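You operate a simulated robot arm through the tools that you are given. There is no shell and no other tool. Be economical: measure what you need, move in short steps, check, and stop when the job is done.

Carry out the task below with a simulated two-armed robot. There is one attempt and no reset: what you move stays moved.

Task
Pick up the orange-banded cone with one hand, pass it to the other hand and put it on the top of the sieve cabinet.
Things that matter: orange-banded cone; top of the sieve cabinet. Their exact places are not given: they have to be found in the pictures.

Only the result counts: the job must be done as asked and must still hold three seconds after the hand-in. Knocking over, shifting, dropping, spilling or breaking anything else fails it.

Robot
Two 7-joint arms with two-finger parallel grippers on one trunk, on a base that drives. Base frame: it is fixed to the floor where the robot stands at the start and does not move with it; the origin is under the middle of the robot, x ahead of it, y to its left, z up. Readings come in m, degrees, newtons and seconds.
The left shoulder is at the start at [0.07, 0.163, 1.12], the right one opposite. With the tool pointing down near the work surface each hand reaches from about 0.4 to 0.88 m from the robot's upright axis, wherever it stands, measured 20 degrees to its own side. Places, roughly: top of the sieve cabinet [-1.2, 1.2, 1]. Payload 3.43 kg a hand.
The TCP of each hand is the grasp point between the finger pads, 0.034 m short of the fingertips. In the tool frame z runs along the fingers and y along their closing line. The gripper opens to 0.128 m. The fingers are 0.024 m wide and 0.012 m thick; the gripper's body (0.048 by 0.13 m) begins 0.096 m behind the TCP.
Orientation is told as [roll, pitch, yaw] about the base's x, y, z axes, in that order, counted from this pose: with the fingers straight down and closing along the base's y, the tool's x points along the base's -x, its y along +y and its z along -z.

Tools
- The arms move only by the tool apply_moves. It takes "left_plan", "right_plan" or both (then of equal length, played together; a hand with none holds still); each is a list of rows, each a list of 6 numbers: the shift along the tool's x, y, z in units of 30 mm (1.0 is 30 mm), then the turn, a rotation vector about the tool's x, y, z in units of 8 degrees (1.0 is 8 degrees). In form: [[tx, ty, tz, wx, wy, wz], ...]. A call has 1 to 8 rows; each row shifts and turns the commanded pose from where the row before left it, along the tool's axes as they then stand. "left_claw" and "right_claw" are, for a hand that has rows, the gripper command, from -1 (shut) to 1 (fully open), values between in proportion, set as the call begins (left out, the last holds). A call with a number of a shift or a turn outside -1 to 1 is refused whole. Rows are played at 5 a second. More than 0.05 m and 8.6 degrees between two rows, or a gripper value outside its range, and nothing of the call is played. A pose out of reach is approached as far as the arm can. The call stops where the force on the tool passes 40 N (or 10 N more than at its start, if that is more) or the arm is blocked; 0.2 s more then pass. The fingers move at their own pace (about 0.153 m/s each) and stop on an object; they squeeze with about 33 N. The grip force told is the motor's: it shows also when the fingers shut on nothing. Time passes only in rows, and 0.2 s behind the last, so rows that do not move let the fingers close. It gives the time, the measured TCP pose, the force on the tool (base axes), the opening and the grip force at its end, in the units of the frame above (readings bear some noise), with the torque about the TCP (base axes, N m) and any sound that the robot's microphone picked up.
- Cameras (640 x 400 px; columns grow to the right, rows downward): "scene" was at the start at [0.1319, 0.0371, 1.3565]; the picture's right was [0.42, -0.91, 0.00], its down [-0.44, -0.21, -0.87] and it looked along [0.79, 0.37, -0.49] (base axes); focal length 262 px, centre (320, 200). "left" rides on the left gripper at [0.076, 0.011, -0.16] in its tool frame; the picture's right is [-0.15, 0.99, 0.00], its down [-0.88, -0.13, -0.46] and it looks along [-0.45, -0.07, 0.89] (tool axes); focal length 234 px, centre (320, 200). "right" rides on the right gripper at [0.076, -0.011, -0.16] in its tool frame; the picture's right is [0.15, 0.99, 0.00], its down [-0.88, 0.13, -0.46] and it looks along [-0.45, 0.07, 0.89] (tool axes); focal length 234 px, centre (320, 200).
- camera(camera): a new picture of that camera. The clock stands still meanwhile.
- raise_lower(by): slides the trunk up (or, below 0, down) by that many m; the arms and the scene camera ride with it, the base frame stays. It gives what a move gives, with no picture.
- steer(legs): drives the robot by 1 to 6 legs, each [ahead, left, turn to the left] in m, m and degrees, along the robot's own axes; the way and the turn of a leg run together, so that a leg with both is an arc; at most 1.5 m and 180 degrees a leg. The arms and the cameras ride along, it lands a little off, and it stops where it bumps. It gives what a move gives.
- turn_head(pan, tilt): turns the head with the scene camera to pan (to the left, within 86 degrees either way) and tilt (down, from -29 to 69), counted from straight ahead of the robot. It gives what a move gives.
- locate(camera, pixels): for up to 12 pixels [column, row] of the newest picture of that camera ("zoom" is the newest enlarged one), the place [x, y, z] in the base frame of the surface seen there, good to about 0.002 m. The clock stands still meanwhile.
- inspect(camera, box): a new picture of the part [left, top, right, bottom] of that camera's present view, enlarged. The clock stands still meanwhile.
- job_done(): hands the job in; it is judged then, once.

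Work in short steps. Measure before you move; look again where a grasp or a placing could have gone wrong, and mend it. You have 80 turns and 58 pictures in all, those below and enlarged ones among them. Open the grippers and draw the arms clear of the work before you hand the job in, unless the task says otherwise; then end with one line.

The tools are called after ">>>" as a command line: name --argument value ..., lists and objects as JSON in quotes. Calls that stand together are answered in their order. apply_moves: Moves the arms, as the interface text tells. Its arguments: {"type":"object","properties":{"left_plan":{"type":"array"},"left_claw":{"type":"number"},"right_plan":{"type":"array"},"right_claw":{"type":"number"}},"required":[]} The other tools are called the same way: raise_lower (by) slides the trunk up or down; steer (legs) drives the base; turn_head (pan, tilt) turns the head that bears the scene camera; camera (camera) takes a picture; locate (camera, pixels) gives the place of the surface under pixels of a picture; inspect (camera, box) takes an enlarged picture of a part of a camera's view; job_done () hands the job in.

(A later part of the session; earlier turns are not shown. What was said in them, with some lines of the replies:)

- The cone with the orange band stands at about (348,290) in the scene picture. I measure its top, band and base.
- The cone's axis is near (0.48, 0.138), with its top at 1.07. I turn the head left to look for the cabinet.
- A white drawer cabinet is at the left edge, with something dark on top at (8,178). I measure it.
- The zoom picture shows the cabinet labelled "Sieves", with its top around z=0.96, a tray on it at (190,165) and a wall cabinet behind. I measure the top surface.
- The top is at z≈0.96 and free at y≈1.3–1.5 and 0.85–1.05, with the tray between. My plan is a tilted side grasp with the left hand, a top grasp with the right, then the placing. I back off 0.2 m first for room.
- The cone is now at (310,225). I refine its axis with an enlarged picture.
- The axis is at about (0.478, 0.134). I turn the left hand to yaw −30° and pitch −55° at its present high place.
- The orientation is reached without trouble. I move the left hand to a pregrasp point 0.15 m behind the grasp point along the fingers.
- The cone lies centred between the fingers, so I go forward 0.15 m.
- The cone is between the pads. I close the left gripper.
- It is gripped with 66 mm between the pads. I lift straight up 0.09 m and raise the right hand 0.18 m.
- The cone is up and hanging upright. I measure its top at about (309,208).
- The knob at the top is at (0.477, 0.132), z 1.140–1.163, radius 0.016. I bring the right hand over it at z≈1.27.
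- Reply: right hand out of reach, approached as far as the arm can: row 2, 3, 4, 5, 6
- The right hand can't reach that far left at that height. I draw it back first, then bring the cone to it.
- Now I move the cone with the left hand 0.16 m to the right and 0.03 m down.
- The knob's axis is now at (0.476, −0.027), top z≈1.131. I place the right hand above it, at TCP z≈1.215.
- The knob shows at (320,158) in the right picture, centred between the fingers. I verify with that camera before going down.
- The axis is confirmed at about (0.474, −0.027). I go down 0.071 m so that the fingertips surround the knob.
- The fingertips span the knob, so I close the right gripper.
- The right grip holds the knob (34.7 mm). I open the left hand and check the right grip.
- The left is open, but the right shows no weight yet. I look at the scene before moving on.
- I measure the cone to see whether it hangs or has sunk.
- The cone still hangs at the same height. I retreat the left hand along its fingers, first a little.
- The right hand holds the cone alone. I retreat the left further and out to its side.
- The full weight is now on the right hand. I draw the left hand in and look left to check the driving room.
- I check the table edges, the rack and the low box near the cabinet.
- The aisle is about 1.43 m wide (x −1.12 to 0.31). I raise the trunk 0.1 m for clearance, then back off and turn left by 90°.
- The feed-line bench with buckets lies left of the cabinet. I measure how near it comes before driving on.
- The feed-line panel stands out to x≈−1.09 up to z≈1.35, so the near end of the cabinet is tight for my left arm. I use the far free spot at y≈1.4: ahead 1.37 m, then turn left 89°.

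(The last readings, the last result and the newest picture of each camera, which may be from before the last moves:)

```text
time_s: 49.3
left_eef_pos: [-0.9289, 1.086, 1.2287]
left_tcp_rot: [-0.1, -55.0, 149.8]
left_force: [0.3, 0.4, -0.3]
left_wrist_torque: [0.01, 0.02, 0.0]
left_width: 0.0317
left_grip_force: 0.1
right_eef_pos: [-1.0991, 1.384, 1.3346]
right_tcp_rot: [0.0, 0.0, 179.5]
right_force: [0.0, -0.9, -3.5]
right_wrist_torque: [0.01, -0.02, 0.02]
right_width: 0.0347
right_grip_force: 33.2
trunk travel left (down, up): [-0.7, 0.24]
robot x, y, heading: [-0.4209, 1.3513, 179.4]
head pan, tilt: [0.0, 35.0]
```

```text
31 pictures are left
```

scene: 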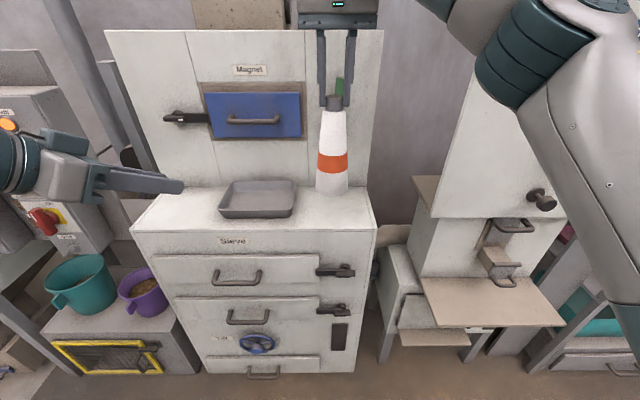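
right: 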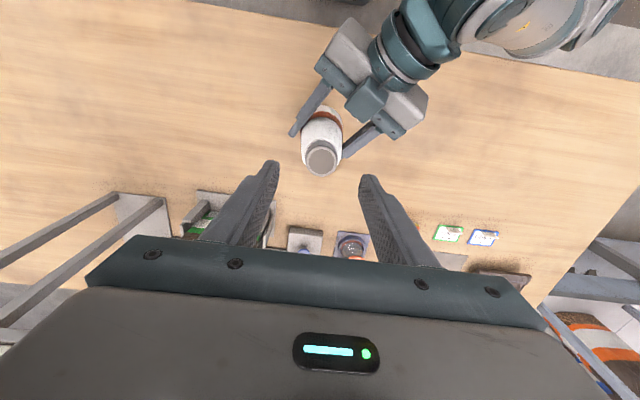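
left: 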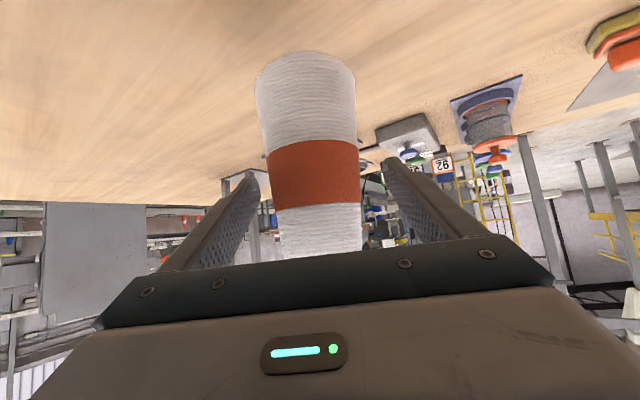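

I see the cabinet straight ahead, the tray at (257,198), and free top at (325,210). I measure the spot, the lever behind the cone and the back panel.

>>> locate --camera "scene" --pixels '[[296, 183], [292, 212], [310, 200], [315, 220], [350, 215], [372, 218], [365, 190], [340, 85], [365, 150], [340, 208], [313, 190], [375, 50]]'

>>> inspect --camera "scene" --box '[210, 60, 420, 250]'

```text
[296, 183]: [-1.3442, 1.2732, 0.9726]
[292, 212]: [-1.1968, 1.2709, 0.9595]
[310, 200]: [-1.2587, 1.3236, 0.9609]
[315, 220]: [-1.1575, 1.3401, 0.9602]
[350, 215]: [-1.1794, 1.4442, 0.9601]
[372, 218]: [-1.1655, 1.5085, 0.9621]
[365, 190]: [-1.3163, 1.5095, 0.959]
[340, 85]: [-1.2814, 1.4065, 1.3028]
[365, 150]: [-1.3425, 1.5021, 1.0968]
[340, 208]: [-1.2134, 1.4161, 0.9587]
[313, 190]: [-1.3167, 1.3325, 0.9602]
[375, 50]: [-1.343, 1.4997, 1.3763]
```

```text
2.11 times, centred on (315, 155) of scene
```

zoom: 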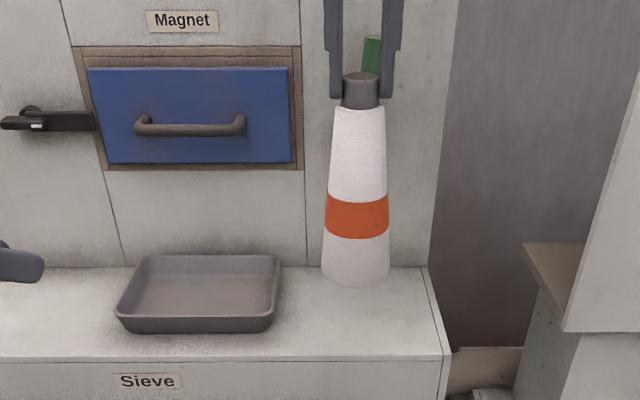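

The free spot spans y 1.275–1.51 and x −1.34 to −1.12, with the lever's front at x≈−1.28. I move the right hand ahead 0.10 m to (−1.20, 1.39), still high.

>>> apply_moves --right_plan '[[-0.67, -0.04, 0, 0, 0, 0], [-0.67, -0.04, 0, 0, 0, 0], [-0.67, -0.04, 0, 0, 0, 0], [-0.67, -0.04, 0, 0, 0, 0], [-0.67, -0.04, 0, 0, 0, 0], [0, 0, 0, 0, 0, 0]]'

```text
time_s: 50.7
left_eef_pos: [-0.9281, 1.0851, 1.2286]
left_tcp_rot: [-0.2, -55.0, 149.7]
left_force: [0.9, 0.6, 0.5]
left_wrist_torque: [-0.01, 0.04, 0.0]
left_width: 0.032
left_grip_force: 0.1
right_eef_pos: [-1.151, 1.3912, 1.3256]
right_tcp_rot: [0.0, -0.1, 179.5]
right_force: [0.0, -1.0, -3.4]
right_wrist_torque: [0.01, -0.02, 0.02]
right_width: 0.0345
right_grip_force: 32.9
right hand out of reach, approached as far as the arm can: row 3, 4, 5
trunk travel left (down, up): [-0.7, 0.24]
robot x, y, heading: [-0.4239, 1.3482, 179.6]
head pan, tilt: [0.0, 35.0]
```

I'm at the reach limit, so I drive ahead 0.05 m and then check the pose.

>>> steer --legs '[[0.05, 0, 0]]'

>>> apply_moves --right_plan '[[0, 0, 0.8, 0, 0, 0], [0, 0, 0.8, 0, 0, 0], [0, 0, 0.8, 0, 0, 0], [0, 0, 0, 0, 0, 0]]'

>>> inspect --camera "scene" --box '[210, 60, 420, 250]'

```text
time_s: 51.6
left_eef_pos: [-0.9754, 1.0873, 1.231]
left_tcp_rot: [0.2, -55.2, 149.5]
left_force: [0.5, 0.2, -0.2]
left_wrist_torque: [-0.01, 0.04, 0.01]
left_width: 0.0319
left_grip_force: 0.0
right_eef_pos: [-1.1959, 1.3926, 1.33]
right_tcp_rot: [-0.1, -0.1, 179.4]
right_force: [0.3, -0.3, -2.8]
right_wrist_torque: [0.01, 0.02, -0.01]
right_width: 0.0346
right_grip_force: 33.7
trunk travel left (down, up): [-0.7, 0.24]
robot x, y, heading: [-0.4746, 1.3519, 179.5]
head pan, tilt: [0.0, 35.0]
```

```text
time_s: 52.6
left_eef_pos: [-0.9767, 1.0856, 1.2302]
left_tcp_rot: [0.0, -55.2, 149.6]
left_force: [0.5, -0.9, 0.5]
left_wrist_torque: [0.02, 0.01, 0.0]
left_width: 0.032
left_grip_force: 0.1
right_eef_pos: [-1.1982, 1.3933, 1.2558]
right_tcp_rot: [0.0, -0.1, 179.4]
right_force: [0.1, 0.1, -2.4]
right_wrist_torque: [-0.05, 0.01, -0.04]
right_width: 0.0344
right_grip_force: 33.1
trunk travel left (down, up): [-0.7, 0.24]
robot x, y, heading: [-0.4795, 1.3524, 179.4]
head pan, tilt: [0.0, 35.0]
```

```text
2.11 times, centred on (315, 155) of scene
```

zoom: 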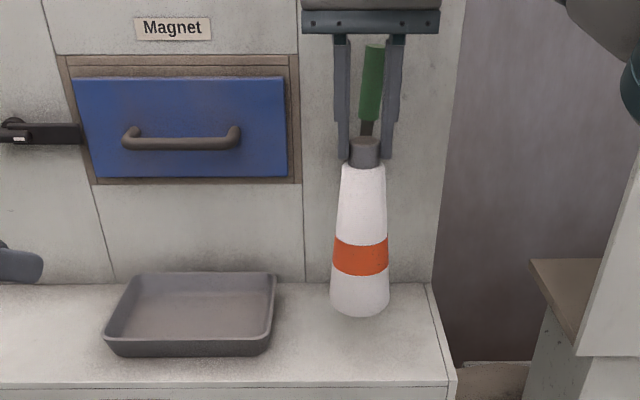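

The spot is right and the cone hangs upright. I go down 0.05 m, then creep to contact.

>>> apply_moves --right_plan '[[0, 0, 0.6, 0, 0, 0], [0, 0, 0.6, 0, 0, 0], [0, 0, 0.47, 0, 0, 0], [0, 0, 0, 0, 0, 0]]'

>>> inspect --camera "scene" --box '[250, 80, 430, 250]'

```text
time_s: 53.6
left_eef_pos: [-0.9779, 1.0854, 1.228]
left_tcp_rot: [0.0, -55.1, 149.7]
left_force: [-1.0, -0.6, 0.2]
left_wrist_torque: [0.02, -0.01, -0.01]
left_width: 0.0321
left_grip_force: 0.0
right_eef_pos: [-1.2, 1.3916, 1.2059]
right_tcp_rot: [0.1, 0.1, 179.6]
right_force: [-0.4, 0.1, -3.6]
right_wrist_torque: [0.0, 0.0, 0.0]
right_width: 0.0346
right_grip_force: 33.1
trunk travel left (down, up): [-0.7, 0.24]
robot x, y, heading: [-0.4758, 1.3477, 179.4]
head pan, tilt: [0.0, 35.0]
```

```text
2.35 times, centred on (340, 165) of scene
```

zoom: 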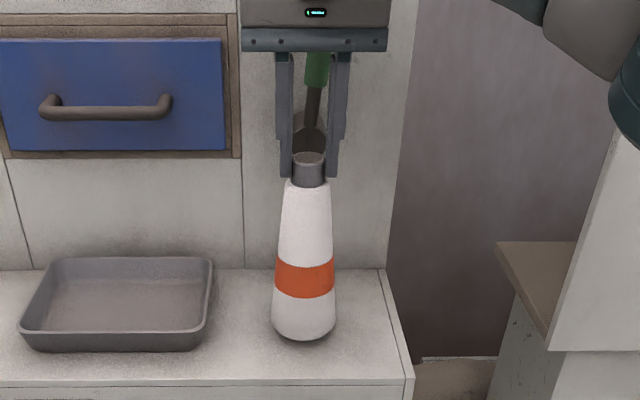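

About 11 mm remain. I creep down in small rows and watch the vertical force.

>>> apply_moves --right_plan '[[0, 0, 0.12, 0, 0, 0], [0, 0, 0.12, 0, 0, 0], [0, 0, 0.08, 0, 0, 0], [0, 0, 0, 0, 0, 0]]'

```text
time_s: 54.6
left_eef_pos: [-0.978, 1.0856, 1.2279]
left_tcp_rot: [0.1, -54.9, 149.7]
left_force: [0.4, 0.1, -0.4]
left_wrist_torque: [-0.02, 0.02, 0.0]
left_width: 0.0319
left_grip_force: 0.1
right_eef_pos: [-1.2003, 1.3932, 1.1946]
right_tcp_rot: [0.0, 0.0, 179.4]
right_force: [-0.9, 0.8, -2.6]
right_wrist_torque: [0.04, 0.01, -0.02]
right_width: 0.0345
right_grip_force: 32.9
trunk travel left (down, up): [-0.7, 0.24]
robot x, y, heading: [-0.4734, 1.3487, 179.6]
head pan, tilt: [0.0, 35.0]
```

>>> apply_moves --right_plan '[[0, 0, 0.04, 0, 0, 0], [0, 0, 0, 0, 0, 0]]'

>>> inspect --camera "scene" --box '[300, 140, 380, 240]'

```text
time_s: 55.2
left_eef_pos: [-0.9783, 1.087, 1.2293]
left_tcp_rot: [0.0, -54.9, 149.6]
left_force: [-0.8, -0.4, -0.5]
left_wrist_torque: [-0.05, -0.01, 0.01]
left_width: 0.0321
left_grip_force: 0.1
right_eef_pos: [-1.1993, 1.3929, 1.1969]
right_tcp_rot: [0.0, 0.0, 179.5]
right_force: [-2.1, 0.2, 5.7]
right_wrist_torque: [0.09, 0.31, -0.01]
right_width: 0.0345
right_grip_force: 32.6
trunk travel left (down, up): [-0.7, 0.24]
robot x, y, heading: [-0.4756, 1.3519, 179.5]
head pan, tilt: [0.0, 35.0]
```

```text
4.00 times, centred on (340, 190) of scene
```

zoom: 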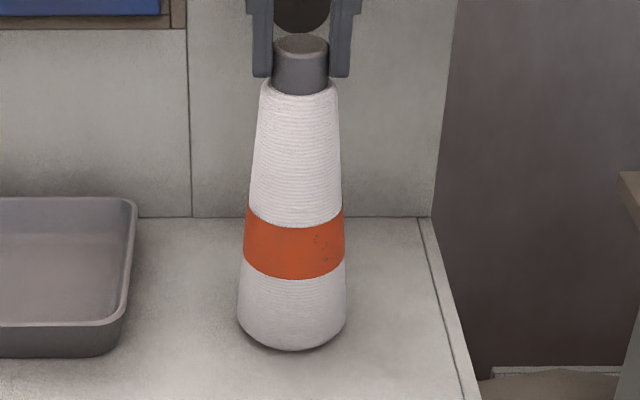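

The base is in contact (+5.7 N upward). I open the right gripper.

>>> apply_moves --right_plan '[[0, 0, 0, 0, 0, 0], [0, 0, 0, 0, 0, 0], [0, 0, 0, 0, 0, 0]]' --right_claw 0.3

>>> inspect --camera "scene" --box '[270, 100, 410, 240]'

```text
time_s: 56.0
left_eef_pos: [-0.9773, 1.0864, 1.2291]
left_tcp_rot: [-0.1, -55.0, 149.6]
left_force: [-0.3, -0.1, 0.6]
left_wrist_torque: [0.01, -0.01, 0.02]
left_width: 0.0321
left_grip_force: 0.1
right_eef_pos: [-1.1991, 1.393, 1.1946]
right_tcp_rot: [0.0, 0.0, 179.5]
right_force: [-0.2, 0.1, 0.7]
right_wrist_torque: [0.02, 0.0, -0.01]
right_width: 0.0833
right_grip_force: 0.1
trunk travel left (down, up): [-0.7, 0.24]
robot x, y, heading: [-0.475, 1.3467, 179.6]
head pan, tilt: [0.0, 35.0]
```

```text
2.86 times, centred on (340, 170) of scene
```

zoom: 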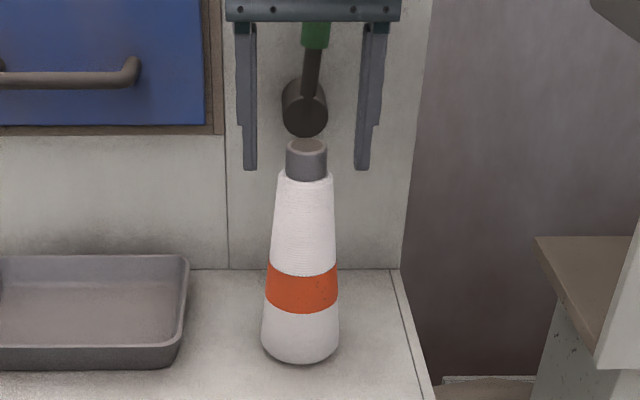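

The cone stands on its own. I raise the right hand, and then back the robot off.

>>> apply_moves --right_plan '[[0, 0, -0.7, 0, 0, 0], [0, 0, -0.8, 0, 0, 0], [0, 0, -0.8, 0, 0, 0], [0, 0, -0.8, 0, 0, 0]]'

>>> steer --legs '[[-0.25, 0, 0]]'

>>> apply_moves --left_plan '[[0, 0, 0, 0, 0, 0], [0, 0, 0, 0, 0, 0], [0, 0, 0, 0, 0, 0]]' --right_plan '[[0, 0, 0, 0, 0, 0], [0, 0, 0, 0, 0, 0], [0, 0, 0, 0, 0, 0]]' --left_claw 1 --right_claw 1

>>> camera --camera "scene"

```text
time_s: 57.0
left_eef_pos: [-0.9781, 1.0851, 1.2287]
left_tcp_rot: [0.0, -55.2, 149.6]
left_force: [-0.1, 0.1, -0.1]
left_wrist_torque: [-0.01, -0.01, 0.06]
left_width: 0.0319
left_grip_force: 0.1
right_eef_pos: [-1.1988, 1.3913, 1.2869]
right_tcp_rot: [-0.2, 0.0, 179.4]
right_force: [0.3, 0.1, 0.3]
right_wrist_torque: [0.03, -0.01, 0.01]
right_width: 0.0834
right_grip_force: 0.0
trunk travel left (down, up): [-0.7, 0.24]
robot x, y, heading: [-0.4746, 1.3499, 179.4]
head pan, tilt: [0.0, 35.0]
```

```text
time_s: 58.9
left_eef_pos: [-0.7286, 1.084, 1.2291]
left_tcp_rot: [-0.2, -55.0, 149.7]
left_force: [0.1, -1.3, 1.0]
left_wrist_torque: [0.0, -0.01, -0.02]
left_width: 0.032
left_grip_force: 0.0
right_eef_pos: [-0.9506, 1.3901, 1.2867]
right_tcp_rot: [0.0, 0.0, 179.5]
right_force: [-0.3, 0.1, -0.2]
right_wrist_torque: [-0.03, -0.01, 0.01]
right_width: 0.0833
right_grip_force: 0.1
trunk travel left (down, up): [-0.7, 0.24]
robot x, y, heading: [-0.224, 1.3464, 179.6]
head pan, tilt: [0.0, 35.0]
```

```text
time_s: 59.6
left_eef_pos: [-0.7274, 1.0843, 1.2292]
left_tcp_rot: [0.0, -55.0, 149.6]
left_force: [0.0, 0.6, -0.3]
left_wrist_torque: [-0.01, -0.02, 0.02]
left_width: 0.1279
left_grip_force: 0.1
right_eef_pos: [-0.9491, 1.3912, 1.2873]
right_tcp_rot: [0.0, 0.0, 179.5]
right_force: [0.9, 0.5, 0.8]
right_wrist_torque: [0.0, 0.01, 0.03]
right_width: 0.1279
right_grip_force: 0.1
trunk travel left (down, up): [-0.7, 0.24]
robot x, y, heading: [-0.2247, 1.347, 179.3]
head pan, tilt: [0.0, 35.0]
```

```text
25 pictures are left
```

scene: 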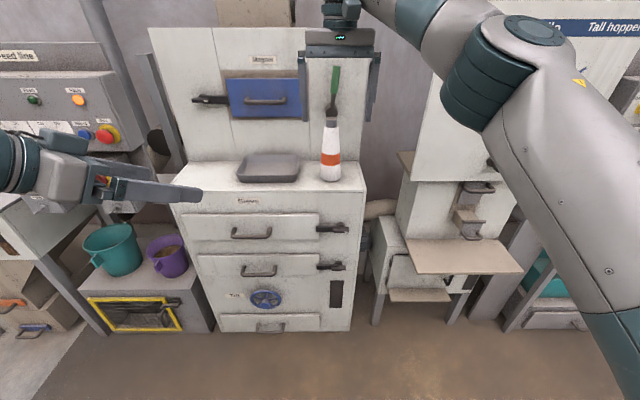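

The cone stands upright on the cabinet top at (330,160), nothing else has moved, and both hands are open and clear. I hand the job in.

>>> job_done

```text
The job is handed in.
```

I picked up the orange-banded cone with the left hand, passed it to the right hand and placed it upright on top of the sieve cabinet. The last picture, taken just before hand-in, shows it standing there with nothing else disturbed.
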